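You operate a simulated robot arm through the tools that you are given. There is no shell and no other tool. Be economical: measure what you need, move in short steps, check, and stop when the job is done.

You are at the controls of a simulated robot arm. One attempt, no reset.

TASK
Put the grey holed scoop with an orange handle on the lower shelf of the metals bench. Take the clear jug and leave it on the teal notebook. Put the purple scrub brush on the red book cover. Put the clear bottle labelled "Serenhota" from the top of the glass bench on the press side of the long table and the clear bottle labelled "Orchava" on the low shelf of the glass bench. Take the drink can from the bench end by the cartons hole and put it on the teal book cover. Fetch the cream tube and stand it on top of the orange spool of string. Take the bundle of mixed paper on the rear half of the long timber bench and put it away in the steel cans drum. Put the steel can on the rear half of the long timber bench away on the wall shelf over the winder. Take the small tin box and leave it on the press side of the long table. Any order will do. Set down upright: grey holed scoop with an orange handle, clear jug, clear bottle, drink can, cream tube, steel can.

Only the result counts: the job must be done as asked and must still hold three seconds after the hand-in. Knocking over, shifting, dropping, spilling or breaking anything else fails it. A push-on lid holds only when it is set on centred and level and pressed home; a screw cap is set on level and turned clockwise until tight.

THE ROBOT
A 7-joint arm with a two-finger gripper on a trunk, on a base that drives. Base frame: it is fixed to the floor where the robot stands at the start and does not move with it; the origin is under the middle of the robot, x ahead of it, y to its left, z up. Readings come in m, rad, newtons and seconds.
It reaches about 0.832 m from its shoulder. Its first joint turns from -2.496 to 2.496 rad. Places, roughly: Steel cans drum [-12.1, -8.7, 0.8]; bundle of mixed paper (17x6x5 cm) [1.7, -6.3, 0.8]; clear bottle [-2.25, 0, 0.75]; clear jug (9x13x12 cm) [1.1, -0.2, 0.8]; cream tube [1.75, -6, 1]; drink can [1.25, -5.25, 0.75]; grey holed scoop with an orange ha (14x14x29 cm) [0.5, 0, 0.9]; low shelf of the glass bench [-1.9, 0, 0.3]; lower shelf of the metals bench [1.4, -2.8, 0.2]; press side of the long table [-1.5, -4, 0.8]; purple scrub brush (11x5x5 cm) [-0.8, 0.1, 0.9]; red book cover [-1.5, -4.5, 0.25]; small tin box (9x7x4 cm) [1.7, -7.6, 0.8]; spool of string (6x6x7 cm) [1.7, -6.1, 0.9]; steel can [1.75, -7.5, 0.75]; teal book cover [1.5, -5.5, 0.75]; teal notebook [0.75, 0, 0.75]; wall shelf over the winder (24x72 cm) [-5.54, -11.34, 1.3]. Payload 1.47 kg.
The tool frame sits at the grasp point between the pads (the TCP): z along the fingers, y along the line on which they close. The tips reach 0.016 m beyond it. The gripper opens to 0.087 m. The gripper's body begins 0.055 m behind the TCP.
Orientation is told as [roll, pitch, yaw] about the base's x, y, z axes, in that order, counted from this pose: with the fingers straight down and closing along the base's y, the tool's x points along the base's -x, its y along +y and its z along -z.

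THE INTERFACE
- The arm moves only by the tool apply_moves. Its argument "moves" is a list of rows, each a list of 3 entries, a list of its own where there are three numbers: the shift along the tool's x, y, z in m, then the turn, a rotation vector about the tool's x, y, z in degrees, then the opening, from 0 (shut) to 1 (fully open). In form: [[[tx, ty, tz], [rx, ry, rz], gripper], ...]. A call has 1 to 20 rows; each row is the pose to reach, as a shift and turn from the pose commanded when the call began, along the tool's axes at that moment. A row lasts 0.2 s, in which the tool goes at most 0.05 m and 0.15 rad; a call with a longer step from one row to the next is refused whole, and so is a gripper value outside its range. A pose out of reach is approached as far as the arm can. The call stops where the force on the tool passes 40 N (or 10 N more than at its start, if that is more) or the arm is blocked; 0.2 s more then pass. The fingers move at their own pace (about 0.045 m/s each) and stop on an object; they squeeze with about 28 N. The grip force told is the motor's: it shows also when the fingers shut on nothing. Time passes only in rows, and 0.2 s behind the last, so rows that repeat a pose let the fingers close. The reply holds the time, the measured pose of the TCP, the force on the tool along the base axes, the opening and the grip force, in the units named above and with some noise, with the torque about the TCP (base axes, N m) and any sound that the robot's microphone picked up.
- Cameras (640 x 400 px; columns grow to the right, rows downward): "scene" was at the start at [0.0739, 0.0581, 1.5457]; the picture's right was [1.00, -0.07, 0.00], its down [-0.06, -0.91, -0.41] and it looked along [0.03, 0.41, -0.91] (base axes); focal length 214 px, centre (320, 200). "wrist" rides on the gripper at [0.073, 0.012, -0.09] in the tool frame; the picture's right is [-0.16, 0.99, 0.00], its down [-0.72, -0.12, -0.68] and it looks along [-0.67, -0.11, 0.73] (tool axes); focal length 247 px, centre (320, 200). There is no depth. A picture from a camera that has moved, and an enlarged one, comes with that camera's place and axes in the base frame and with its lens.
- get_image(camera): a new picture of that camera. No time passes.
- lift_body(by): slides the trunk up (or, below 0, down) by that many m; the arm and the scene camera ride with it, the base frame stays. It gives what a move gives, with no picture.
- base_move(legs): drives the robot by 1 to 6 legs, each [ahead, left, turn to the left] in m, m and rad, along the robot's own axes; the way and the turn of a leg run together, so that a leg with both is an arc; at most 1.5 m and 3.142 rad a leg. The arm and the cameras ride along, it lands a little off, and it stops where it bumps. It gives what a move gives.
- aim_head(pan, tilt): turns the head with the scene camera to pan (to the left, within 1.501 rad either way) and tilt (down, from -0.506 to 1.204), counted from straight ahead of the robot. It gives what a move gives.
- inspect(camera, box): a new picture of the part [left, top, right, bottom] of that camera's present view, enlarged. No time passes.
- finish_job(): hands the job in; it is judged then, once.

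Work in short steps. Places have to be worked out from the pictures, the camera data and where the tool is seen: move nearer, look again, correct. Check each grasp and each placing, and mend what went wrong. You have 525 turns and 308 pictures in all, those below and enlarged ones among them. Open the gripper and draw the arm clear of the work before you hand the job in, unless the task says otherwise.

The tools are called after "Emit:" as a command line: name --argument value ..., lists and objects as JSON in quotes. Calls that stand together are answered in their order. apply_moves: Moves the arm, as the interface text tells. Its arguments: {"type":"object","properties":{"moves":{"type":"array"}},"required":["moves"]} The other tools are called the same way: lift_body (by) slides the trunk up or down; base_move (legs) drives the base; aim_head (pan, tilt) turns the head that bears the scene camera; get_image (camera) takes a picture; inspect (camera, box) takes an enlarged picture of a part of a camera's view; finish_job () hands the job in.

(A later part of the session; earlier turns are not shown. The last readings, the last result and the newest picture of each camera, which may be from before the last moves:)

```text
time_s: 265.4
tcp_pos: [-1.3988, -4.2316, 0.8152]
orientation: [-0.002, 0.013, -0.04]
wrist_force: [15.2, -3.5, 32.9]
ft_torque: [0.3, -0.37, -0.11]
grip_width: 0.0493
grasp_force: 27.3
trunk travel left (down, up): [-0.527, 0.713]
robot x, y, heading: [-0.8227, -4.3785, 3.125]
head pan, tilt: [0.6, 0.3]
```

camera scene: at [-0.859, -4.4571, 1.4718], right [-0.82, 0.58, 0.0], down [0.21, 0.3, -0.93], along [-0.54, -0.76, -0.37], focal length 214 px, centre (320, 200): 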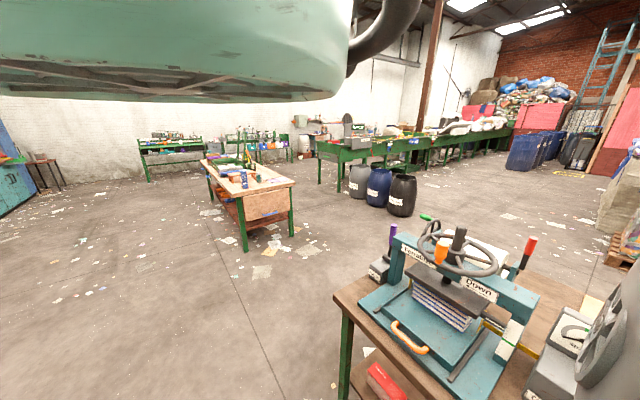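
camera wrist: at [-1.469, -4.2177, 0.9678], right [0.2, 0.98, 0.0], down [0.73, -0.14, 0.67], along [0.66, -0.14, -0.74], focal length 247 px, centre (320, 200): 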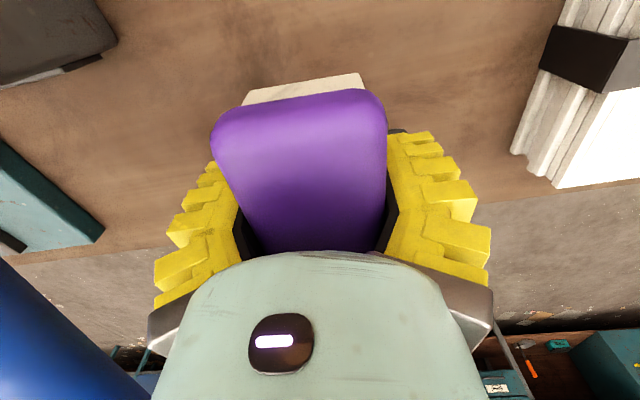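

Contact. I relax, open, raise 0.15 and pitch the tool +45° toward the table.

Emit:
lift_body --by 0.008

Emit:
apply_moves --moves '[[[0, 0, 0], [0, 0, 0], 0.7], [[0, 0, 0], [0, 0, 0], 0.85], [[0, 0, 0], [0, 0, 0], 0.85], [[0, 0, 0], [0, 0, 0], 0.85]]'

Emit:
lift_body --by 0.2

Emit:
apply_moves --moves '[[[0, 0, 0], [0, 8, 0], 0.85], [[0, 0, 0], [0, 16, 0], 0.85], [[0, 0, 0], [0, 24, 0], 0.85], [[0, 0, 0], [0, 32, 0], 0.85], [[0, 0, 0], [0, 40, 0], 0.85], [[0, 0, 0], [0, 45, 0], 0.85], [[0, 0, 0], [0, 45, 0], 0.85]]'

Emit:
get_image --camera "wrist"

```text
time_s: 266.0
tcp_pos: [-1.3974, -4.2321, 0.82]
orientation: [-0.001, 0.012, -0.041]
wrist_force: [0.0, -0.7, -0.9]
ft_torque: [-0.01, 0.02, 0.01]
grip_width: 0.0495
grasp_force: 28.2
trunk travel left (down, up): [-0.535, 0.705]
robot x, y, heading: [-0.8243, -4.3793, 3.128]
head pan, tilt: [0.6, 0.3]
```

```text
time_s: 267.0
tcp_pos: [-1.3974, -4.2309, 0.8208]
orientation: [-0.001, 0.013, -0.042]
wrist_force: [1.0, 0.3, -0.8]
ft_torque: [0.01, 0.03, -0.02]
grip_width: 0.077
grasp_force: 1.5
trunk travel left (down, up): [-0.535, 0.705]
robot x, y, heading: [-0.8252, -4.3775, 3.127]
head pan, tilt: [0.6, 0.3]
```

```text
time_s: 269.1
tcp_pos: [-1.3982, -4.2319, 1.0198]
orientation: [-0.003, 0.013, -0.041]
wrist_force: [0.0, -1.1, 0.3]
ft_torque: [0.03, -0.01, 0.03]
grip_width: 0.0769
grasp_force: 2.4
trunk travel left (down, up): [-0.735, 0.505]
robot x, y, heading: [-0.825, -4.3794, 3.129]
head pan, tilt: [0.6, 0.3]
```

```text
time_s: 270.7
tcp_pos: [-1.3977, -4.2309, 1.022]
orientation: [-0.001, 0.802, -0.046]
wrist_force: [0.2, 0.1, -0.3]
ft_torque: [-0.02, 0.0, 0.02]
grip_width: 0.0769
grasp_force: 1.8
trunk travel left (down, up): [-0.735, 0.505]
robot x, y, heading: [-0.8256, -4.377, 3.125]
head pan, tilt: [0.6, 0.3]
```

```text
225 pictures are left
camera wrist: at [-1.3839, -4.2208, 1.1353], right [0.15, 0.98, -0.11], down [0.99, -0.16, -0.05], along [-0.06, -0.11, -0.99], focal length 247 px, centre (320, 200)
```

wrist: 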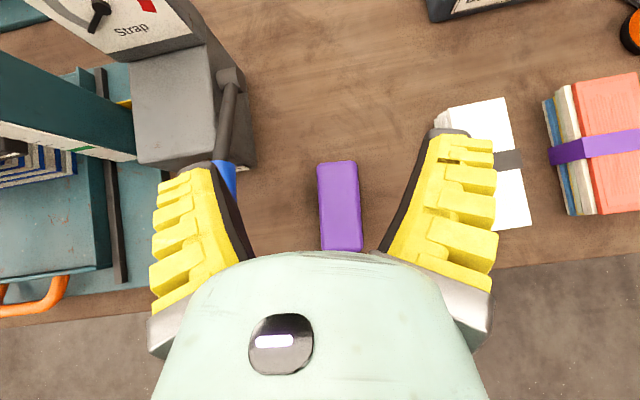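

The posture held with 46° pitch, brush straight below. I lower 0.185 and grip.

Emit:
lift_body --by -0.15

Emit:
lift_body --by -0.032

Emit:
get_image --camera "wrist"

```text
time_s: 272.5
tcp_pos: [-1.3987, -4.2304, 0.8712]
orientation: [-0.005, 0.8, -0.044]
wrist_force: [0.0, 0.5, 0.1]
ft_torque: [0.01, 0.0, -0.01]
grip_width: 0.0769
grasp_force: 2.3
trunk travel left (down, up): [-0.585, 0.655]
robot x, y, heading: [-0.826, -4.3801, 3.124]
head pan, tilt: [0.6, 0.3]
```

```text
time_s: 273.3
tcp_pos: [-1.3963, -4.2317, 0.8381]
orientation: [0.0, 0.8, -0.045]
wrist_force: [-0.8, -0.2, 0.5]
ft_torque: [0.0, -0.02, 0.0]
grip_width: 0.0767
grasp_force: 1.8
trunk travel left (down, up): [-0.553, 0.687]
robot x, y, heading: [-0.8251, -4.3811, 3.125]
head pan, tilt: [0.6, 0.3]
```

```text
224 pictures are left
camera wrist: at [-1.3842, -4.2209, 0.9531], right [0.15, 0.98, -0.12], down [0.99, -0.16, -0.04], along [-0.06, -0.11, -0.99], focal length 247 px, centre (320, 200)
```

wrist: 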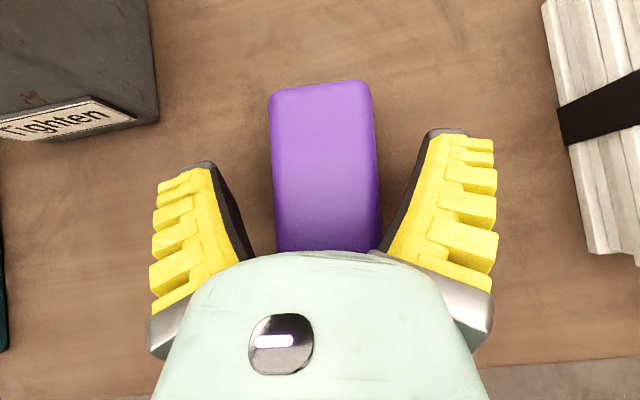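

Brush between the fingers; close and lift.

Emit:
apply_moves --moves '[[[0, 0, 0], [0, 0, 0], 0.5], [[0, 0, 0], [0, 0, 0], 0], [[0, 0, 0], [0, 0, 0], 0], [[0, 0, 0], [0, 0, 0], 0], [[0, 0, 0], [0, 0, 0], 0]]'

Emit:
lift_body --by 0.2

Emit:
base_move --legs '[[-0.45, 0, 0]]'

Emit:
get_image --camera "wrist"

```text
time_s: 274.5
tcp_pos: [-1.3972, -4.2323, 0.8378]
orientation: [-0.004, 0.799, -0.044]
wrist_force: [-0.4, -0.3, -0.1]
ft_torque: [0.0, -0.07, 0.0]
grip_width: 0.0495
grasp_force: 28.3
trunk travel left (down, up): [-0.553, 0.687]
robot x, y, heading: [-0.8218, -4.3799, 3.126]
head pan, tilt: [0.6, 0.3]
```

```text
time_s: 276.6
tcp_pos: [-1.3972, -4.2322, 1.0382]
orientation: [-0.003, 0.799, -0.044]
wrist_force: [-1.2, -0.2, -1.1]
ft_torque: [0.02, 0.0, 0.0]
grip_width: 0.0497
grasp_force: 28.0
trunk travel left (down, up): [-0.753, 0.487]
robot x, y, heading: [-0.8237, -4.3812, 3.127]
head pan, tilt: [0.6, 0.3]
```

```text
time_s: 279.4
tcp_pos: [-0.9456, -4.2377, 1.0382]
orientation: [-0.003, 0.799, -0.048]
wrist_force: [0.3, -0.5, -0.6]
ft_torque: [0.0, 0.01, 0.02]
grip_width: 0.0494
grasp_force: 28.2
trunk travel left (down, up): [-0.753, 0.487]
robot x, y, heading: [-0.3685, -4.3845, 3.118]
head pan, tilt: [0.6, 0.3]
```

```text
223 pictures are left
camera wrist: at [-0.9324, -4.2269, 1.1529], right [0.15, 0.98, -0.12], down [0.99, -0.16, -0.04], along [-0.06, -0.11, -0.99], focal length 247 px, centre (320, 200)
```

wrist: 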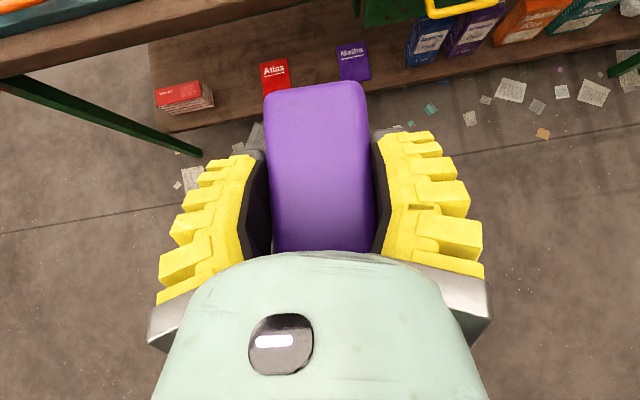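

Brush held tilted. Atlas centre ≈(-1.49,-4.42). I lower the trunk to bring the brush to shelf height and shift to its y.

Emit:
lift_body --by -0.35

Emit:
lift_body --by -0.29

Emit:
base_move --legs '[[0.1, 0.17, 0]]'

Emit:
get_image --camera "wrist"

```text
time_s: 282.8
tcp_pos: [-0.9466, -4.2379, 0.6892]
orientation: [-0.005, 0.799, -0.049]
wrist_force: [-0.9, -0.4, -2.2]
ft_torque: [0.03, 0.01, -0.02]
grip_width: 0.049
grasp_force: 27.9
trunk travel left (down, up): [-0.403, 0.837]
robot x, y, heading: [-0.3715, -4.3877, 3.124]
head pan, tilt: [0.6, 0.3]
```

```text
time_s: 285.7
tcp_pos: [-0.9462, -4.2379, 0.3985]
orientation: [-0.004, 0.8, -0.047]
wrist_force: [0.8, 0.4, -0.7]
ft_torque: [-0.02, -0.02, -0.02]
grip_width: 0.0491
grasp_force: 28.0
trunk travel left (down, up): [-0.113, 1.127]
robot x, y, heading: [-0.3709, -4.3905, 3.119]
head pan, tilt: [0.6, 0.3]
```

```text
time_s: 287.3
tcp_pos: [-1.0462, -4.4054, 0.3985]
orientation: [-0.001, 0.796, -0.045]
wrist_force: [0.5, 0.3, -0.9]
ft_torque: [-0.01, 0.02, -0.03]
grip_width: 0.0494
grasp_force: 27.7
trunk travel left (down, up): [-0.113, 1.127]
robot x, y, heading: [-0.4743, -4.5544, 3.121]
head pan, tilt: [0.6, 0.3]
```

```text
222 pictures are left
camera wrist: at [-1.0341, -4.3938, 0.5127], right [0.15, 0.98, -0.11], down [0.99, -0.16, -0.04], along [-0.06, -0.11, -0.99], focal length 247 px, centre (320, 200)
```

wrist: 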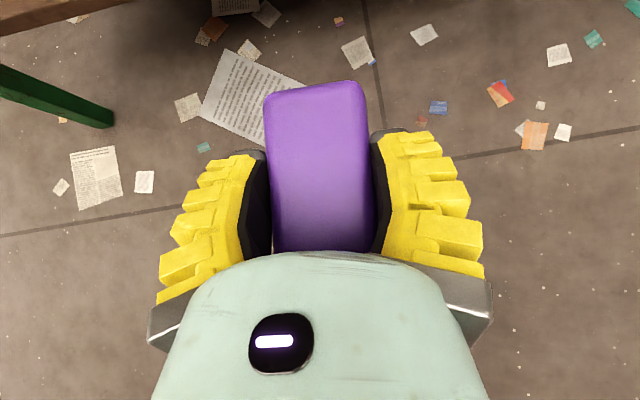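

Clear. Drive 0.25 m in and look.

Emit:
base_move --legs '[[0.25, 0, 0]]'

Emit:
get_image --camera "wrist"

Emit:
get_image --camera "scene"

```text
time_s: 289.1
tcp_pos: [-1.2982, -4.4017, 0.3986]
orientation: [-0.003, 0.799, -0.047]
wrist_force: [0.1, 0.6, -1.1]
ft_torque: [0.0, 0.03, -0.02]
grip_width: 0.0491
grasp_force: 27.5
trunk travel left (down, up): [-0.113, 1.127]
robot x, y, heading: [-0.7297, -4.5513, 3.121]
head pan, tilt: [0.6, 0.3]
```

```text
221 pictures are left
camera wrist: at [-1.285, -4.3901, 0.5121], right [0.16, 0.98, -0.11], down [0.99, -0.16, -0.04], along [-0.06, -0.11, -0.99], focal length 247 px, centre (320, 200)
```

wrist: 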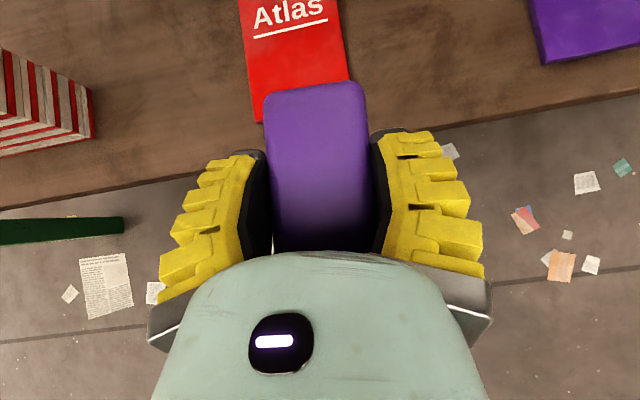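

```text
220 pictures are left
camera scene: at [-0.851, -4.6267, 0.8201], right [-0.81, 0.59, 0.0], down [0.17, 0.24, -0.96], along [-0.56, -0.77, -0.29], focal length 214 px, centre (320, 200)
```

scene: 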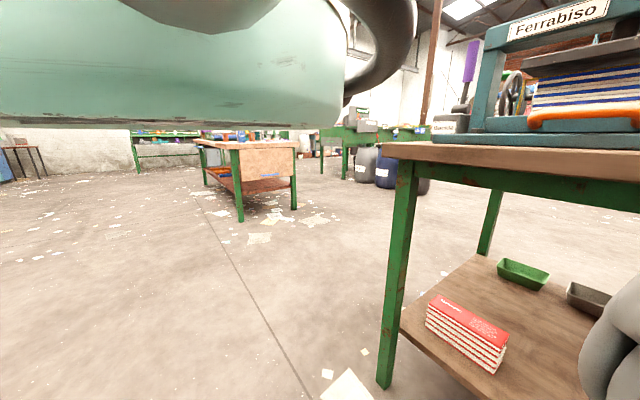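

Aligned with Atlas (centre ≈(-1.47,-4.42)). I extend the arm horizontally 0.12 m instead of driving, to keep the body clear of the table.

Emit:
apply_moves --moves '[[[0.02, -0.005, 0.02], [0, 0, 0], 0], [[0.045, -0.01, 0.045], [0, 0, 0], 0], [[0.07, -0.015, 0.07], [0, 0, 0], 0], [[0.09, -0.018, 0.09], [0, 0, 0], 0], [[0.09, -0.018, 0.09], [0, 0, 0], 0]]'

Emit:
get_image --camera "wrist"

```text
time_s: 290.3
tcp_pos: [-1.4276, -4.4117, 0.3982]
orientation: [-0.001, 0.798, -0.046]
wrist_force: [-0.7, -1.2, -1.1]
ft_torque: [0.02, 0.01, -0.02]
grip_width: 0.0493
grasp_force: 27.6
trunk travel left (down, up): [-0.113, 1.127]
robot x, y, heading: [-0.7278, -4.5523, 3.117]
head pan, tilt: [0.6, 0.3]
```

```text
219 pictures are left
camera wrist: at [-1.4139, -4.4019, 0.5138], right [0.15, 0.98, -0.11], down [0.99, -0.16, -0.04], along [-0.06, -0.11, -0.99], focal length 247 px, centre (320, 200)
```

wrist: 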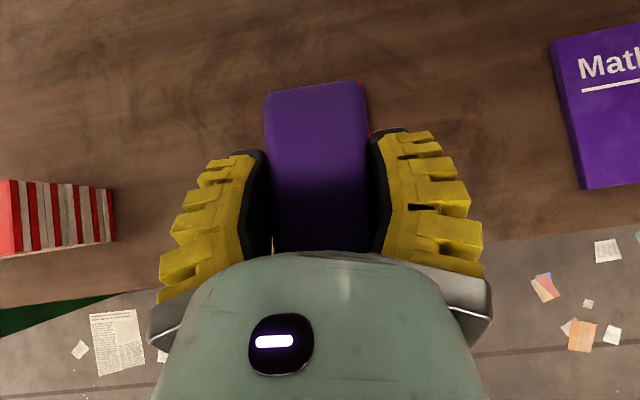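

I need ~5 cm more in; extend the arm further, then lower.

Emit:
apply_moves --moves '[[[0.02, -0.004, 0.02], [0, 0, 0], 0], [[0.035, -0.006, 0.035], [0, 0, 0], 0], [[0.035, -0.006, 0.035], [0, 0, 0], 0]]'

Emit:
lift_body --by -0.06

Emit:
lift_body --by -0.015

Emit:
lift_body --by -0.01

```text
time_s: 291.1
tcp_pos: [-1.4463, -4.4153, 0.4008]
orientation: [-0.004, 0.797, -0.048]
wrist_force: [0.0, 0.5, -1.2]
ft_torque: [0.0, 0.0, 0.01]
grip_width: 0.0492
grasp_force: 28.7
out of reach, approached as far as the arm can: row 1, 2, 3
trunk travel left (down, up): [-0.113, 1.127]
robot x, y, heading: [-0.7275, -4.5478, 3.122]
head pan, tilt: [0.6, 0.3]
```

```text
time_s: 292.1
tcp_pos: [-1.4467, -4.4139, 0.3398]
orientation: [-0.001, 0.8, -0.046]
wrist_force: [0.2, 0.4, -0.8]
ft_torque: [-0.01, 0.01, 0.02]
grip_width: 0.0493
grasp_force: 27.6
trunk travel left (down, up): [-0.053, 1.187]
robot x, y, heading: [-0.7317, -4.5512, 3.121]
head pan, tilt: [0.6, 0.3]
```

```text
time_s: 292.7
tcp_pos: [-1.4469, -4.414, 0.3251]
orientation: [-0.001, 0.799, -0.046]
wrist_force: [-0.6, -0.6, -1.7]
ft_torque: [-0.03, -0.01, 0.0]
grip_width: 0.0493
grasp_force: 27.7
trunk travel left (down, up): [-0.038, 1.202]
robot x, y, heading: [-0.7262, -4.5526, 3.121]
head pan, tilt: [0.6, 0.3]
```

```text
time_s: 293.3
tcp_pos: [-1.4471, -4.4143, 0.3149]
orientation: [-0.002, 0.798, -0.049]
wrist_force: [-0.4, -0.1, -0.9]
ft_torque: [-0.02, 0.02, 0.01]
grip_width: 0.0495
grasp_force: 27.9
trunk travel left (down, up): [-0.028, 1.212]
robot x, y, heading: [-0.7256, -4.549, 3.121]
head pan, tilt: [0.6, 0.3]
```

Small base move 3 cm in, then continue down.

Emit:
base_move --legs '[[0.03, 0.003, 0]]'

Emit:
lift_body --by -0.01

Emit:
lift_body --by -0.01

Emit:
get_image --camera "wrist"

```text
time_s: 294.1
tcp_pos: [-1.468, -4.4155, 0.3114]
orientation: [-0.002, 0.791, -0.048]
wrist_force: [1.0, -0.6, -2.2]
ft_torque: [0.02, 0.07, 0.01]
grip_width: 0.0494
grasp_force: 28.2
trunk travel left (down, up): [-0.028, 1.212]
robot x, y, heading: [-0.7587, -4.5538, 3.122]
head pan, tilt: [0.6, 0.3]
```

```text
time_s: 294.7
tcp_pos: [-1.4741, -4.4157, 0.3021]
orientation: [-0.002, 0.794, -0.051]
wrist_force: [0.3, -0.7, -1.4]
ft_torque: [-0.02, 0.03, -0.03]
grip_width: 0.0494
grasp_force: 28.1
trunk travel left (down, up): [-0.018, 1.222]
robot x, y, heading: [-0.7568, -4.5585, 3.119]
head pan, tilt: [0.6, 0.3]
```

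```text
time_s: 295.3
tcp_pos: [-1.4753, -4.4165, 0.2947]
orientation: [-0.002, 0.795, -0.048]
wrist_force: [-0.5, -0.3, -0.6]
ft_torque: [0.03, 0.02, 0.02]
grip_width: 0.0493
grasp_force: 27.6
trunk travel left (down, up): [-0.008, 1.232]
robot x, y, heading: [-0.7594, -4.5536, 3.124]
head pan, tilt: [0.6, 0.3]
```

```text
218 pictures are left
camera wrist: at [-1.4618, -4.4055, 0.4086], right [0.16, 0.98, -0.11], down [0.99, -0.16, -0.04], along [-0.06, -0.11, -0.99], focal length 247 px, centre (320, 200)
```

wrist: 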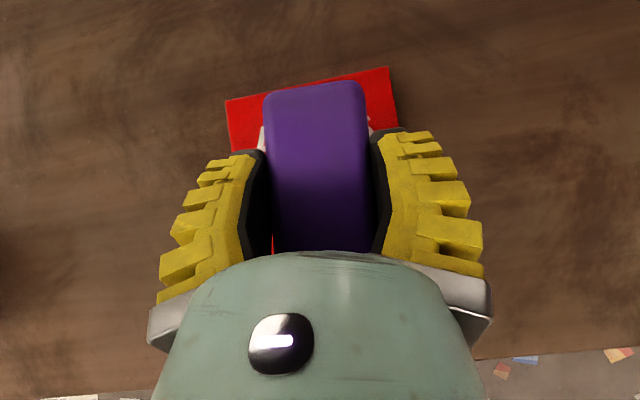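

Brush is over the red cover. I lower with the arm in small steps to contact.

Emit:
apply_moves --moves '[[[-0.004, 0, 0.004], [0, 0, 0], 0], [[-0.007, 0, 0.007], [0, 0, 0], 0], [[-0.007, 0, 0.007], [0, 0, 0], 0]]'

Emit:
apply_moves --moves '[[[-0.004, 0, 0.004], [0, 0, 0], 0], [[-0.007, 0, 0.007], [0, 0, 0], 0], [[-0.007, 0, 0.007], [0, 0, 0], 0]]'

```text
time_s: 296.1
tcp_pos: [-1.4806, -4.4141, 0.2872]
orientation: [0.0, 0.803, -0.046]
wrist_force: [3.7, 2.7, 22.7]
ft_torque: [-0.02, -0.02, -0.12]
grip_width: 0.0506
grasp_force: 28.0
trunk travel left (down, up): [-0.008, 1.232]
robot x, y, heading: [-0.7583, -4.5529, 3.121]
head pan, tilt: [0.6, 0.3]
```

```text
time_s: 296.7
tcp_pos: [-1.482, -4.4153, 0.2835]
orientation: [0.005, 0.814, -0.042]
wrist_force: [0.1, 1.1, 13.5]
ft_torque: [-0.09, -0.93, 0.13]
grip_width: 0.0507
grasp_force: 28.0
trunk travel left (down, up): [-0.008, 1.232]
robot x, y, heading: [-0.761, -4.5543, 3.12]
head pan, tilt: [0.6, 0.3]
stopped in row 2: the force on the tool passed its limit at 47 N (the readings are from after the stop); the commanded pose is now the measured one
```

Contact. I relax up 3 mm, open, and retreat up-back along the tool axis.

Emit:
lift_body --by 0.004

Emit:
apply_moves --moves '[[[0, 0, 0], [0, 0, 0], 0.7], [[0, 0, 0], [0, 0, 0], 0.8], [[0, 0, 0], [0, 0, 0], 0.8], [[0, 0, -0.03], [0, 0, 0], 0.8], [[0, 0, -0.06], [0, 0, 0], 0.8]]'

Emit:
base_move --legs '[[-0.2, 0, 0]]'

Emit:
get_image --camera "wrist"

```text
time_s: 297.2
tcp_pos: [-1.4774, -4.4163, 0.2837]
orientation: [-0.002, 0.804, -0.048]
wrist_force: [0.8, 0.3, -0.1]
ft_torque: [0.02, 0.06, 0.02]
grip_width: 0.05
grasp_force: 27.6
trunk travel left (down, up): [-0.012, 1.228]
robot x, y, heading: [-0.757, -4.5543, 3.121]
head pan, tilt: [0.6, 0.3]
```

```text
time_s: 298.4
tcp_pos: [-1.433, -4.4184, 0.3254]
orientation: [-0.001, 0.806, -0.048]
wrist_force: [0.7, 0.0, -0.3]
ft_torque: [-0.01, 0.01, 0.02]
grip_width: 0.0731
grasp_force: 2.2
trunk travel left (down, up): [-0.012, 1.228]
robot x, y, heading: [-0.7575, -4.554, 3.117]
head pan, tilt: [0.6, 0.3]
```

```text
time_s: 300.0
tcp_pos: [-1.2418, -4.4223, 0.3282]
orientation: [0.0, 0.81, -0.047]
wrist_force: [-0.2, 0.6, 0.1]
ft_torque: [-0.01, -0.04, -0.02]
grip_width: 0.0731
grasp_force: 2.7
trunk travel left (down, up): [-0.012, 1.228]
robot x, y, heading: [-0.5564, -4.5567, 3.121]
head pan, tilt: [0.6, 0.3]
```

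```text
217 pictures are left
camera wrist: at [-1.2262, -4.4119, 0.4417], right [0.15, 0.98, -0.11], down [0.99, -0.16, -0.06], along [-0.07, -0.1, -0.99], focal length 247 px, centre (320, 200)
```

wrist: 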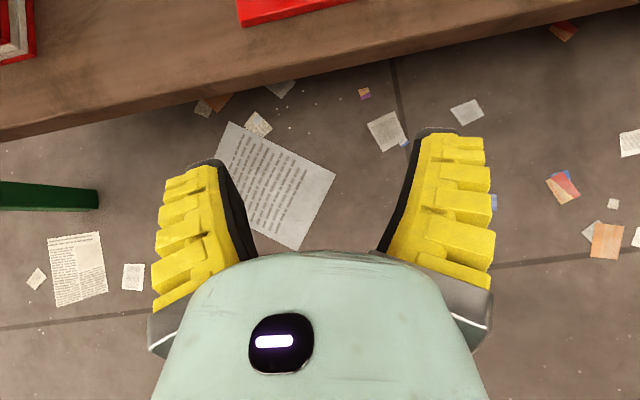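

I raise the trunk and check the brush from the wrist camera.

Emit:
lift_body --by 0.4

Emit:
base_move --legs '[[-0.15, 0, 0]]'

Emit:
lift_body --by 0.35

Emit:
get_image --camera "wrist"

```text
time_s: 303.9
tcp_pos: [-1.2365, -4.4227, 0.7261]
orientation: [0.0, 0.809, -0.046]
wrist_force: [-0.5, 0.0, 0.2]
ft_torque: [0.03, -0.01, 0.0]
grip_width: 0.0733
grasp_force: 1.8
trunk travel left (down, up): [-0.412, 0.828]
robot x, y, heading: [-0.5622, -4.5562, 3.123]
head pan, tilt: [0.6, 0.3]
```

```text
time_s: 305.2
tcp_pos: [-1.0878, -4.4255, 0.7256]
orientation: [-0.002, 0.805, -0.046]
wrist_force: [-0.4, 0.7, 0.0]
ft_torque: [-0.03, 0.03, -0.03]
grip_width: 0.0729
grasp_force: 2.1
trunk travel left (down, up): [-0.412, 0.828]
robot x, y, heading: [-0.4084, -4.5622, 3.119]
head pan, tilt: [0.6, 0.3]
```

```text
time_s: 308.7
tcp_pos: [-1.0874, -4.4258, 1.0751]
orientation: [-0.001, 0.808, -0.048]
wrist_force: [0.7, -0.2, 0.3]
ft_torque: [0.0, -0.02, 0.01]
grip_width: 0.0731
grasp_force: 2.4
trunk travel left (down, up): [-0.762, 0.478]
robot x, y, heading: [-0.4061, -4.5594, 3.121]
head pan, tilt: [0.6, 0.3]
```

```text
216 pictures are left
camera wrist: at [-1.0722, -4.4152, 1.1898], right [0.16, 0.98, -0.11], down [0.99, -0.16, -0.05], along [-0.07, -0.1, -0.99], focal length 247 px, centre (320, 200)
```

wrist: 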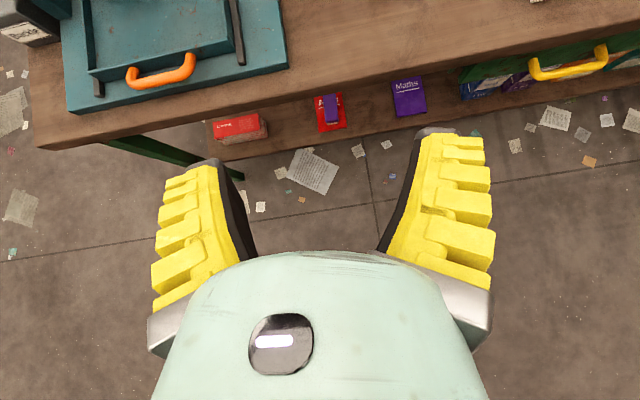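

Brush is on the red cover. Now to the timber bench: turn around and drive to (0.4,-5.6), then look.

Emit:
base_move --legs '[[0, 0, -1.56], [0, 0, -1.56], [0.8, -1.0, 0]]'

Emit:
get_image --camera "wrist"

Emit:
aim_head --pan -1.0 --tilt -0.25

Emit:
aim_head --pan -1.0 --tilt 0.4

Emit:
get_image --camera "scene"

```text
time_s: 322.7
tcp_pos: [1.0944, -5.654, 1.0747]
orientation: [0.001, 0.808, 3.135]
wrist_force: [-0.1, -0.6, -0.5]
ft_torque: [0.0, 0.0, 0.0]
grip_width: 0.0729
grasp_force: 2.0
trunk travel left (down, up): [-0.762, 0.478]
robot x, y, heading: [0.4125, -5.5454, 0.017]
head pan, tilt: [0.6, 0.3]
```

```text
215 pictures are left
camera wrist: at [1.0796, -5.6656, 1.1899], right [-0.12, -0.99, -0.11], down [-0.99, 0.12, -0.05], along [0.07, 0.11, -0.99], focal length 247 px, centre (320, 200)
```

wrist: 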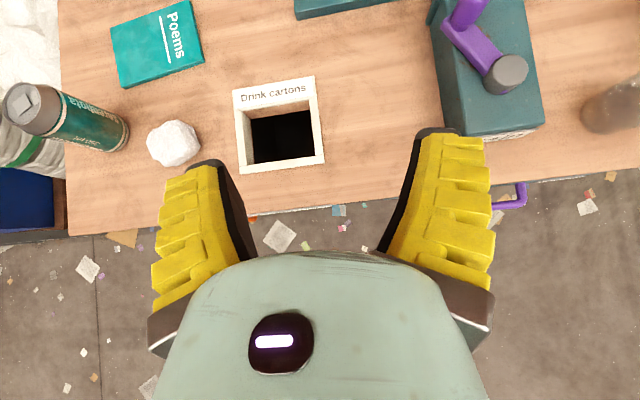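

```text
time_s: 324.3
tcp_pos: [1.0953, -5.653, 1.077]
orientation: [0.002, 0.808, 3.134]
wrist_force: [-0.4, -0.7, 0.3]
ft_torque: [0.0, -0.04, 0.0]
grip_width: 0.0729
grasp_force: 1.8
trunk travel left (down, up): [-0.762, 0.478]
robot x, y, heading: [0.4099, -5.543, 0.015]
head pan, tilt: [-1.0, -0.25]
```

```text
time_s: 325.4
tcp_pos: [1.0938, -5.6545, 1.0756]
orientation: [0.0, 0.807, 3.135]
wrist_force: [-0.5, 0.4, 0.0]
ft_torque: [-0.02, -0.01, 0.0]
grip_width: 0.073
grasp_force: 2.5
trunk travel left (down, up): [-0.762, 0.478]
robot x, y, heading: [0.4131, -5.5457, 0.015]
head pan, tilt: [-1.0, 0.4]
```

```text
214 pictures are left
camera scene: at [0.5317, -5.6222, 1.46], right [-0.83, -0.56, 0.0], down [-0.22, 0.32, -0.92], along [0.51, -0.77, -0.39], focal length 214 px, centre (320, 200)
```

scene: 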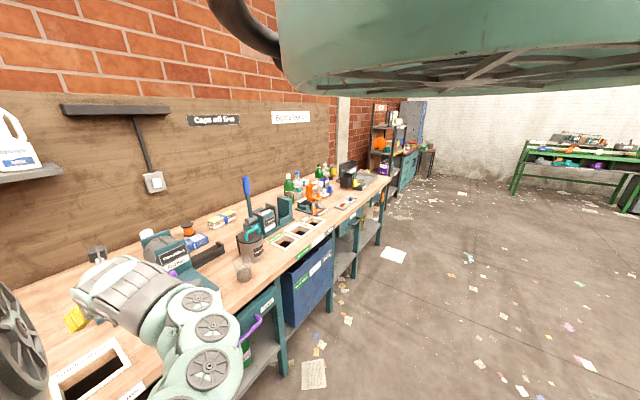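

I see the can at about (1.262,-5.277), z 0.80–0.93, and the teal "Poems" book at (1.42,-5.36). I move sideways to line up with the can.

Emit:
base_move --legs '[[0.045, 0.376, 0]]'

Emit:
apply_moves --moves '[[[0, 0, 0], [0, 0, 0], 1], [[0, 0, 0], [0, 0, 0], 1]]'

Emit:
get_image --camera "wrist"

```text
time_s: 327.8
tcp_pos: [1.1334, -5.2788, 1.0758]
orientation: [0.0, 0.808, 3.135]
wrist_force: [0.4, 0.0, -0.7]
ft_torque: [0.0, -0.04, 0.0]
grip_width: 0.0731
grasp_force: 2.0
trunk travel left (down, up): [-0.762, 0.478]
robot x, y, heading: [0.4476, -5.1697, 0.016]
head pan, tilt: [-1.0, 0.4]
```

```text
time_s: 328.4
tcp_pos: [1.1331, -5.279, 1.0754]
orientation: [0.0, 0.808, 3.135]
wrist_force: [0.2, 0.0, 0.0]
ft_torque: [0.04, 0.03, 0.02]
grip_width: 0.0869
grasp_force: 0.1
trunk travel left (down, up): [-0.762, 0.478]
robot x, y, heading: [0.4489, -5.1694, 0.022]
head pan, tilt: [-1.0, 0.4]
```

```text
213 pictures are left
camera wrist: at [1.1181, -5.2912, 1.19], right [-0.12, -0.99, -0.11], down [-0.99, 0.12, -0.05], along [0.07, 0.11, -0.99], focal length 247 px, centre (320, 200)
```

wrist: 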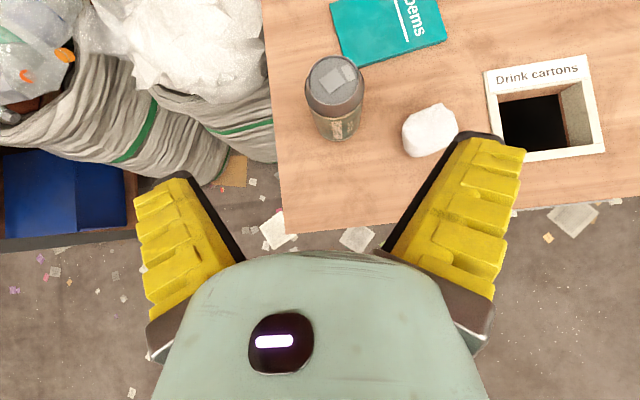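

Can axis ≈(1.272,-5.292). I lower 0.066, align laterally, then approach along the tool axis.

Emit:
lift_body --by -0.066

Emit:
apply_moves --moves '[[[0, 0.013, 0.03], [0, 0, 0], 1], [[0, 0.013, 0.06], [0, 0, 0], 1], [[0, 0.013, 0.09], [0, 0, 0], 1], [[0, 0.013, 0.11], [0, 0, 0], 1]]'

Emit:
get_image --camera "wrist"

```text
time_s: 329.4
tcp_pos: [1.1331, -5.2791, 1.0097]
orientation: [0.0, 0.808, 3.135]
wrist_force: [-0.6, -0.1, -0.7]
ft_torque: [-0.01, 0.0, 0.0]
grip_width: 0.0867
grasp_force: 0.0
trunk travel left (down, up): [-0.696, 0.544]
robot x, y, heading: [0.4492, -5.1718, 0.023]
head pan, tilt: [-1.0, 0.4]
```

```text
time_s: 330.4
tcp_pos: [1.162, -5.2934, 0.9827]
orientation: [-0.001, 0.808, 3.134]
wrist_force: [0.1, -0.7, 0.4]
ft_torque: [0.02, 0.01, -0.02]
grip_width: 0.0871
grasp_force: 0.1
out of reach, approached as far as the arm can: row 2, 3, 4
trunk travel left (down, up): [-0.696, 0.544]
robot x, y, heading: [0.4505, -5.169, 0.02]
head pan, tilt: [-1.0, 0.4]
```

```text
212 pictures are left
camera wrist: at [1.1468, -5.3048, 1.0969], right [-0.12, -0.99, -0.11], down [-0.99, 0.12, -0.05], along [0.07, 0.11, -0.99], focal length 247 px, centre (320, 200)
```

wrist: 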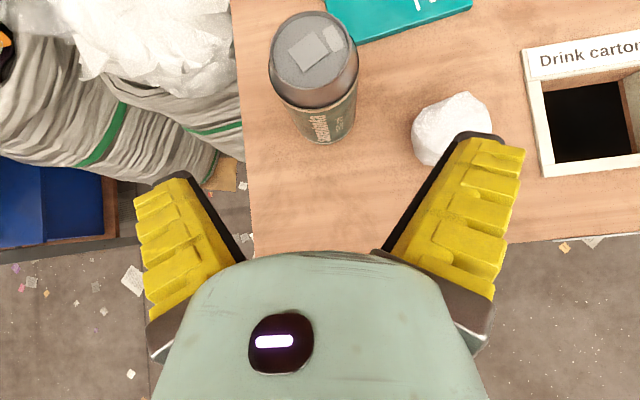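

Lateral alignment is good; I drive forward 0.10 above the can, then lower.

Emit:
base_move --legs '[[0.1, -0.001, 0]]'

Emit:
lift_body --by -0.05

Emit:
get_image --camera "wrist"

```text
time_s: 331.6
tcp_pos: [1.262, -5.2926, 0.9817]
orientation: [-0.002, 0.808, 3.135]
wrist_force: [0.5, -0.3, 0.6]
ft_torque: [0.0, 0.01, -0.02]
grip_width: 0.087
grasp_force: 0.0
trunk travel left (down, up): [-0.696, 0.544]
robot x, y, heading: [0.5502, -5.1696, 0.02]
head pan, tilt: [-1.0, 0.4]
```

```text
time_s: 332.5
tcp_pos: [1.261, -5.2924, 0.9337]
orientation: [-0.001, 0.808, 3.134]
wrist_force: [-0.1, 0.0, -0.1]
ft_torque: [0.0, 0.01, 0.01]
grip_width: 0.087
grasp_force: 0.1
trunk travel left (down, up): [-0.646, 0.594]
robot x, y, heading: [0.5475, -5.1714, 0.021]
head pan, tilt: [-1.0, 0.4]
```

```text
211 pictures are left
camera wrist: at [1.2466, -5.3043, 1.0472], right [-0.12, -0.99, -0.11], down [-0.99, 0.12, -0.05], along [0.07, 0.11, -0.99], focal length 247 px, centre (320, 200)
```

wrist: 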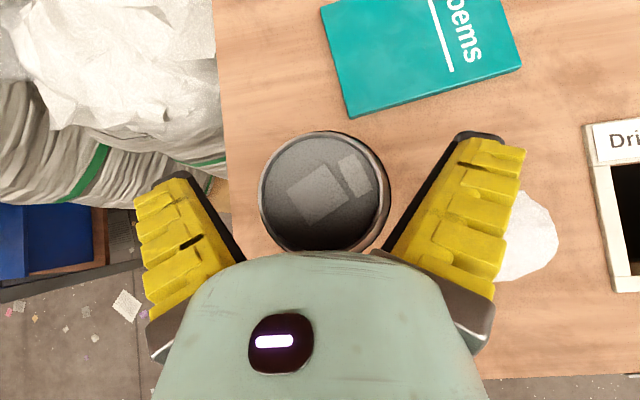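

Lower 4 cm and close on the can.

Emit:
lift_body --by -0.038

Emit:
apply_moves --moves '[[[0, 0, 0], [0, 0, 0], 0.5], [[0, 0, 0], [0, 0, 0], 0], [[0, 0, 0], [0, 0, 0], 0], [[0, 0, 0], [0, 0, 0], 0], [[0, 0, 0], [0, 0, 0], 0]]'

Emit:
lift_body --by 0.06

Emit:
get_image --camera "wrist"

```text
time_s: 333.3
tcp_pos: [1.2611, -5.2919, 0.8956]
orientation: [0.001, 0.807, 3.135]
wrist_force: [-0.2, 0.4, 0.4]
ft_torque: [0.01, 0.02, -0.02]
grip_width: 0.087
grasp_force: 0.1
trunk travel left (down, up): [-0.608, 0.632]
robot x, y, heading: [0.5506, -5.1694, 0.021]
head pan, tilt: [-1.0, 0.4]
```

```text
time_s: 334.5
tcp_pos: [1.2609, -5.2916, 0.8951]
orientation: [0.001, 0.807, 3.136]
wrist_force: [0.1, -0.3, 0.8]
ft_torque: [0.0, -0.03, 0.02]
grip_width: 0.0636
grasp_force: 28.4
trunk travel left (down, up): [-0.608, 0.632]
robot x, y, heading: [0.5473, -5.171, 0.014]
head pan, tilt: [-1.0, 0.4]
```

```text
time_s: 335.5
tcp_pos: [1.2606, -5.2912, 0.9549]
orientation: [0.0, 0.807, 3.133]
wrist_force: [1.1, 0.0, -0.5]
ft_torque: [0.0, -0.06, 0.0]
grip_width: 0.0634
grasp_force: 28.0
trunk travel left (down, up): [-0.668, 0.572]
robot x, y, heading: [0.5475, -5.172, 0.019]
head pan, tilt: [-1.0, 0.4]
```

```text
210 pictures are left
camera wrist: at [1.2462, -5.3042, 1.0687], right [-0.12, -0.99, -0.11], down [-0.99, 0.12, -0.05], along [0.07, 0.11, -0.99], focal length 247 px, centre (320, 200)
```

wrist: 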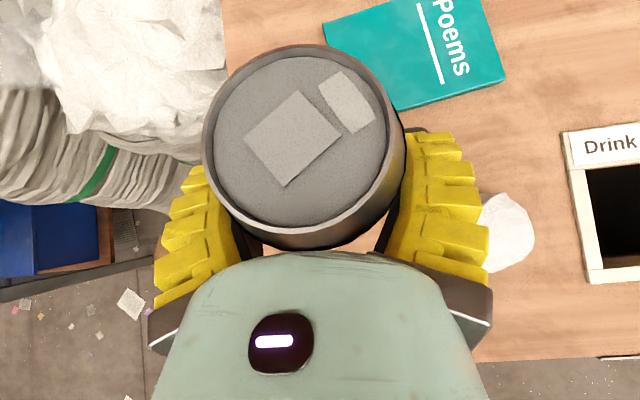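

Can held. Book centre ≈(1.405,-5.39). I raise 4 cm, drive forward 0.135, then right 0.097.

Emit:
lift_body --by 0.04

Emit:
base_move --legs '[[0.135, 0, 0], [0, -0.097, 0]]'

Emit:
get_image --camera "wrist"

```text
time_s: 336.3
tcp_pos: [1.2615, -5.2914, 0.9947]
orientation: [-0.001, 0.807, 3.133]
wrist_force: [0.2, -1.1, -0.3]
ft_torque: [0.0, -0.02, 0.0]
grip_width: 0.0634
grasp_force: 27.7
trunk travel left (down, up): [-0.708, 0.532]
robot x, y, heading: [0.5486, -5.1693, 0.015]
head pan, tilt: [-1.0, 0.4]
```

```text
time_s: 338.4
tcp_pos: [1.3965, -5.3865, 0.9941]
orientation: [-0.001, 0.809, 3.135]
wrist_force: [0.2, -0.1, -0.4]
ft_torque: [-0.03, -0.02, -0.01]
grip_width: 0.0632
grasp_force: 28.2
trunk travel left (down, up): [-0.708, 0.532]
robot x, y, heading: [0.6815, -5.2635, 0.019]
head pan, tilt: [-1.0, 0.4]
```

```text
209 pictures are left
camera wrist: at [1.3821, -5.398, 1.109], right [-0.12, -0.99, -0.11], down [-0.99, 0.12, -0.05], along [0.07, 0.11, -0.99], focal length 247 px, centre (320, 200)
```

wrist: 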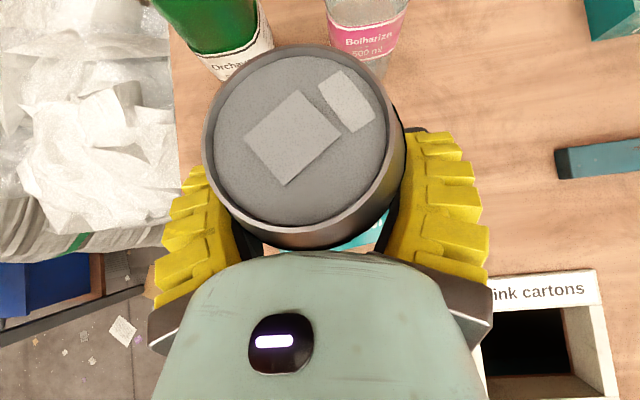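

Can is above the book; bottles stand behind at x≈1.55, clear. Lower to contact.

Emit:
lift_body --by -0.07

Emit:
lift_body --by -0.01

Emit:
lift_body --by -0.006

```text
time_s: 339.4
tcp_pos: [1.3976, -5.3849, 0.9252]
orientation: [-0.001, 0.807, 3.135]
wrist_force: [-0.7, 0.2, -0.4]
ft_torque: [0.0, -0.03, 0.01]
grip_width: 0.0636
grasp_force: 27.6
trunk travel left (down, up): [-0.638, 0.602]
robot x, y, heading: [0.6829, -5.2645, 0.02]
head pan, tilt: [-1.0, 0.4]
```

```text
time_s: 340.0
tcp_pos: [1.3966, -5.3863, 0.9141]
orientation: [-0.001, 0.809, 3.135]
wrist_force: [-0.2, 1.0, 0.9]
ft_torque: [0.0, 0.03, 0.01]
grip_width: 0.0634
grasp_force: 28.0
trunk travel left (down, up): [-0.628, 0.612]
robot x, y, heading: [0.6845, -5.2648, 0.018]
head pan, tilt: [-1.0, 0.4]
```

```text
time_s: 340.6
tcp_pos: [1.398, -5.3852, 0.9095]
orientation: [0.001, 0.808, 3.135]
wrist_force: [1.5, 0.2, 0.4]
ft_torque: [0.0, 0.0, 0.0]
grip_width: 0.063
grasp_force: 28.2
trunk travel left (down, up): [-0.622, 0.618]
robot x, y, heading: [0.6886, -5.2623, 0.022]
head pan, tilt: [-1.0, 0.4]
```

Slight contact; 3 mm more then release, opening carefully and raising straight up.

Emit:
lift_body --by -0.004

Emit:
apply_moves --moves '[[[0, 0, 0], [0, 0, 0], 0.85], [[0, 0, 0], [0, 0, 0], 1], [[0, 0, 0], [0, 0, 0], 1]]'

Emit:
lift_body --by 0.15

Emit:
get_image --camera "wrist"

```text
time_s: 341.1
tcp_pos: [1.3968, -5.3855, 0.9051]
orientation: [0.0, 0.808, 3.134]
wrist_force: [-0.5, -1.2, -0.1]
ft_torque: [0.0, 0.02, 0.01]
grip_width: 0.0633
grasp_force: 27.4
trunk travel left (down, up): [-0.618, 0.622]
robot x, y, heading: [0.6857, -5.27, 0.02]
head pan, tilt: [-1.0, 0.4]
```

```text
time_s: 341.9
tcp_pos: [1.3963, -5.3859, 0.9042]
orientation: [0.001, 0.807, 3.135]
wrist_force: [-0.6, 0.8, -0.4]
ft_torque: [0.01, -0.04, -0.01]
grip_width: 0.0868
grasp_force: 0.1
trunk travel left (down, up): [-0.618, 0.622]
robot x, y, heading: [0.6859, -5.2614, 0.022]
head pan, tilt: [-1.0, 0.4]
```

```text
time_s: 343.6
tcp_pos: [1.3962, -5.3854, 1.0546]
orientation: [-0.002, 0.808, 3.134]
wrist_force: [-0.4, -0.9, -0.8]
ft_torque: [-0.02, 0.0, 0.01]
grip_width: 0.0873
grasp_force: 0.2
trunk travel left (down, up): [-0.768, 0.472]
robot x, y, heading: [0.6848, -5.2624, 0.02]
head pan, tilt: [-1.0, 0.4]
```

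```text
208 pictures are left
camera wrist: at [1.382, -5.3979, 1.1688], right [-0.12, -0.99, -0.11], down [-0.99, 0.12, -0.05], along [0.07, 0.11, -0.99], focal length 247 px, centre (320, 200)
```

wrist: 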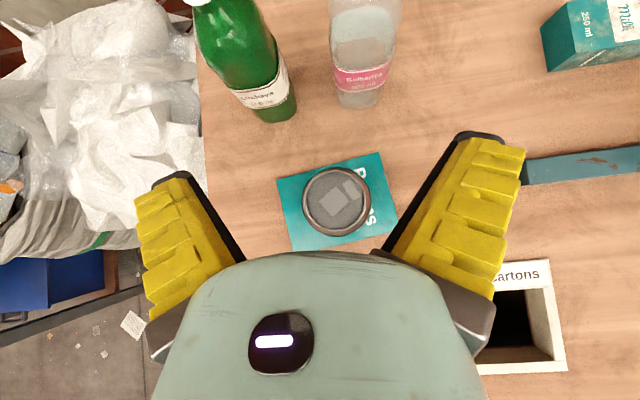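

Can stands on the teal cover. Next: tube and spool. I back off 0.25, raise, and move right 0.7.

Emit:
lift_body --by 0.15

Emit:
base_move --legs '[[-0.3, 0, 0], [0, -0.75, 0]]'

Emit:
get_image --camera "wrist"

Emit:
get_image --camera "scene"

```text
time_s: 345.4
tcp_pos: [1.3963, -5.3865, 1.204]
orientation: [-0.001, 0.808, 3.134]
wrist_force: [1.1, -0.7, 0.4]
ft_torque: [0.0, 0.01, 0.0]
grip_width: 0.0871
grasp_force: 0.0
trunk travel left (down, up): [-0.918, 0.322]
robot x, y, heading: [0.6847, -5.265, 0.017]
head pan, tilt: [-1.0, 0.4]
```

```text
time_s: 351.1
tcp_pos: [1.1091, -6.1387, 1.204]
orientation: [0.001, 0.807, 3.129]
wrist_force: [0.1, 0.5, -0.8]
ft_torque: [0.0, 0.01, 0.02]
grip_width: 0.0871
grasp_force: 0.0
trunk travel left (down, up): [-0.918, 0.322]
robot x, y, heading: [0.3965, -6.0177, 0.019]
head pan, tilt: [-1.0, 0.4]
```

```text
207 pictures are left
camera wrist: at [1.0942, -6.1511, 1.3189], right [-0.12, -0.99, -0.11], down [-0.99, 0.13, -0.05], along [0.07, 0.11, -0.99], focal length 247 px, centre (320, 200)
```

wrist: 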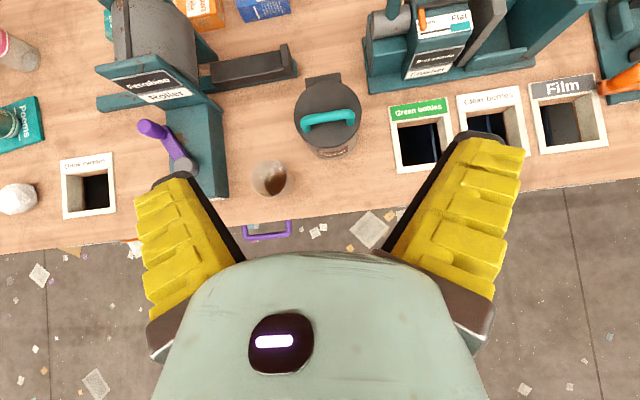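

```text
206 pictures are left
camera scene: at [0.5178, -6.0921, 1.6159], right [-0.83, -0.55, 0.0], down [-0.21, 0.32, -0.92], along [0.51, -0.77, -0.39], focal length 214 px, centre (320, 200)
```

scene: 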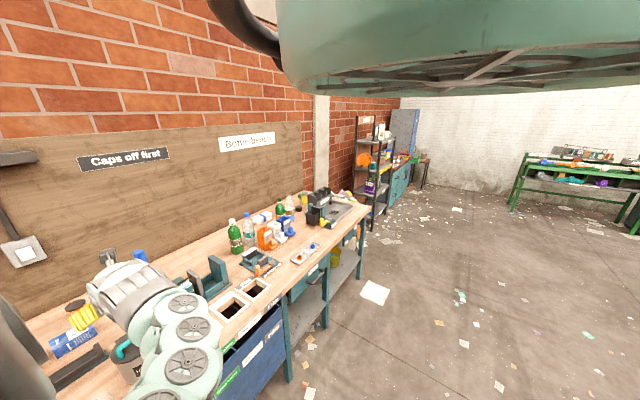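

Spool/tube are at the rear of the bench. I go forward 0.35 with the wrist high to look.

Emit:
lift_body --by 0.1

Emit:
base_move --legs '[[0.35, 0.05, 0]]'

Emit:
get_image --camera "wrist"

```text
time_s: 352.4
tcp_pos: [1.1094, -6.1391, 1.3049]
orientation: [0.0, 0.808, 3.128]
wrist_force: [-0.2, -0.1, 0.7]
ft_torque: [0.01, -0.03, -0.02]
grip_width: 0.0869
grasp_force: 0.1
trunk travel left (down, up): [-1.018, 0.222]
robot x, y, heading: [0.3989, -6.0155, 0.011]
head pan, tilt: [-1.0, 0.4]
```

```text
time_s: 354.7
tcp_pos: [1.4608, -6.0843, 1.3048]
orientation: [0.0, 0.808, 3.13]
wrist_force: [0.2, 0.1, 0.8]
ft_torque: [0.0, 0.01, -0.02]
grip_width: 0.0871
grasp_force: 0.0
trunk travel left (down, up): [-1.018, 0.222]
robot x, y, heading: [0.748, -5.9584, 0.017]
head pan, tilt: [-1.0, 0.4]
```

```text
205 pictures are left
camera wrist: at [1.4463, -6.0955, 1.4188], right [-0.12, -0.99, -0.11], down [-0.99, 0.13, -0.05], along [0.07, 0.11, -0.99], focal length 247 px, centre (320, 200)
```

wrist: 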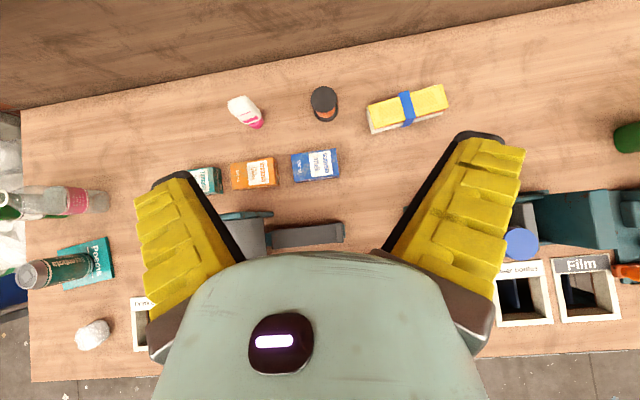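

Located: tube at ≈(1.706,-5.89) standing on its cap (top z≈0.93), spool top at (1.718,-6.075,0.87), paper bundle at (1.677,-6.265). I shift toward the tube and reach down with the arm (keeping the body high).

Emit:
base_move --legs '[[0.08, 0.19, 0]]'

Emit:
apply_moves --moves '[[[-0.03, 0, 0.03], [0, 0, 0], 1], [[-0.06, 0, 0.06], [0, 0, 0], 1], [[-0.09, 0, 0.09], [0, 0, 0], 1], [[-0.12, 0, 0.12], [0, 0, 0], 1], [[-0.15, 0, 0.15], [0, 0, 0], 1], [[-0.18, 0, 0.18], [0, 0, 0], 1]]'

Emit:
get_image --camera "wrist"

```text
time_s: 356.4
tcp_pos: [1.5375, -5.8916, 1.305]
orientation: [0.0, 0.807, 3.131]
wrist_force: [1.3, 0.4, 0.0]
ft_torque: [0.01, -0.01, -0.01]
grip_width: 0.0871
grasp_force: 0.1
trunk travel left (down, up): [-1.018, 0.222]
robot x, y, heading: [0.8246, -5.7698, 0.021]
head pan, tilt: [-1.0, 0.4]
```

```text
time_s: 357.8
tcp_pos: [1.5285, -5.8821, 1.22]
orientation: [0.001, 0.806, 3.133]
wrist_force: [0.4, -0.7, 0.0]
ft_torque: [-0.02, -0.02, 0.01]
grip_width: 0.0871
grasp_force: 0.1
out of reach, approached as far as the arm can: row 1, 2, 3, 4, 5, 6
trunk travel left (down, up): [-1.018, 0.222]
robot x, y, heading: [0.8279, -5.7671, 0.016]
head pan, tilt: [-1.0, 0.4]
```

```text
204 pictures are left
camera wrist: at [1.5139, -5.8929, 1.3342], right [-0.12, -0.99, -0.11], down [-0.99, 0.13, -0.05], along [0.07, 0.11, -0.99], focal length 247 px, centre (320, 200)
```

wrist: 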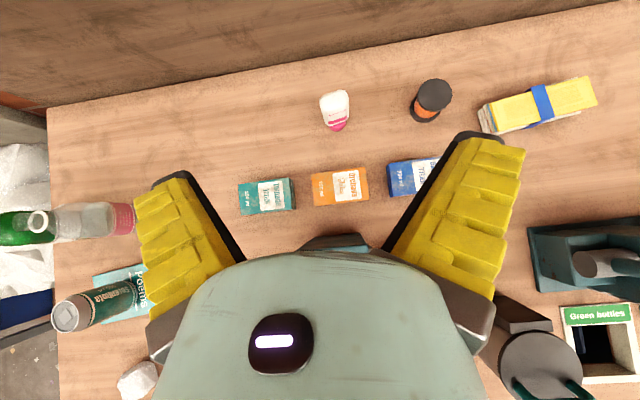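

The reach limit suggests working nearer and lower. I lower the trunk 0.19 (TCP z≈1.03), and zoom on the tube first.

Emit:
lift_body --by -0.19

Emit:
inspect --camera "wrist" --box '[220, 20, 420, 145]'

```text
time_s: 359.8
tcp_pos: [1.5283, -5.8812, 1.0309]
orientation: [-0.001, 0.809, 3.13]
wrist_force: [0.1, -0.4, -0.2]
ft_torque: [-0.03, -0.02, 0.02]
grip_width: 0.0869
grasp_force: 0.1
trunk travel left (down, up): [-0.828, 0.412]
robot x, y, heading: [0.8231, -5.7693, 0.02]
head pan, tilt: [-1.0, 0.4]
```

```text
3.20 times, centred on (320, 82) of wrist
camera zoom: at [1.5141, -5.8929, 1.1445], right [-0.12, -0.99, -0.11], down [-0.99, 0.13, -0.05], along [0.07, 0.11, -0.99], focal length 790 px, centre (320, 576)
```

zoom: 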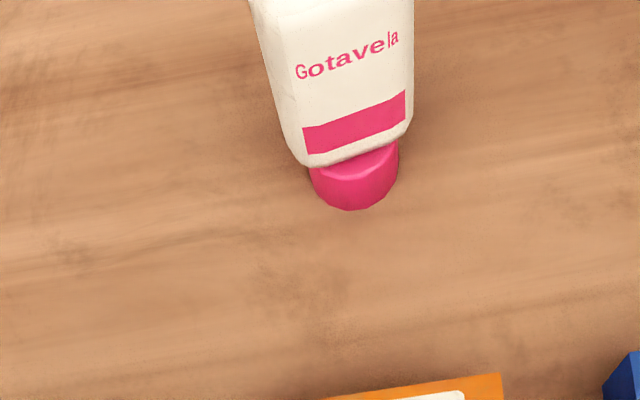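

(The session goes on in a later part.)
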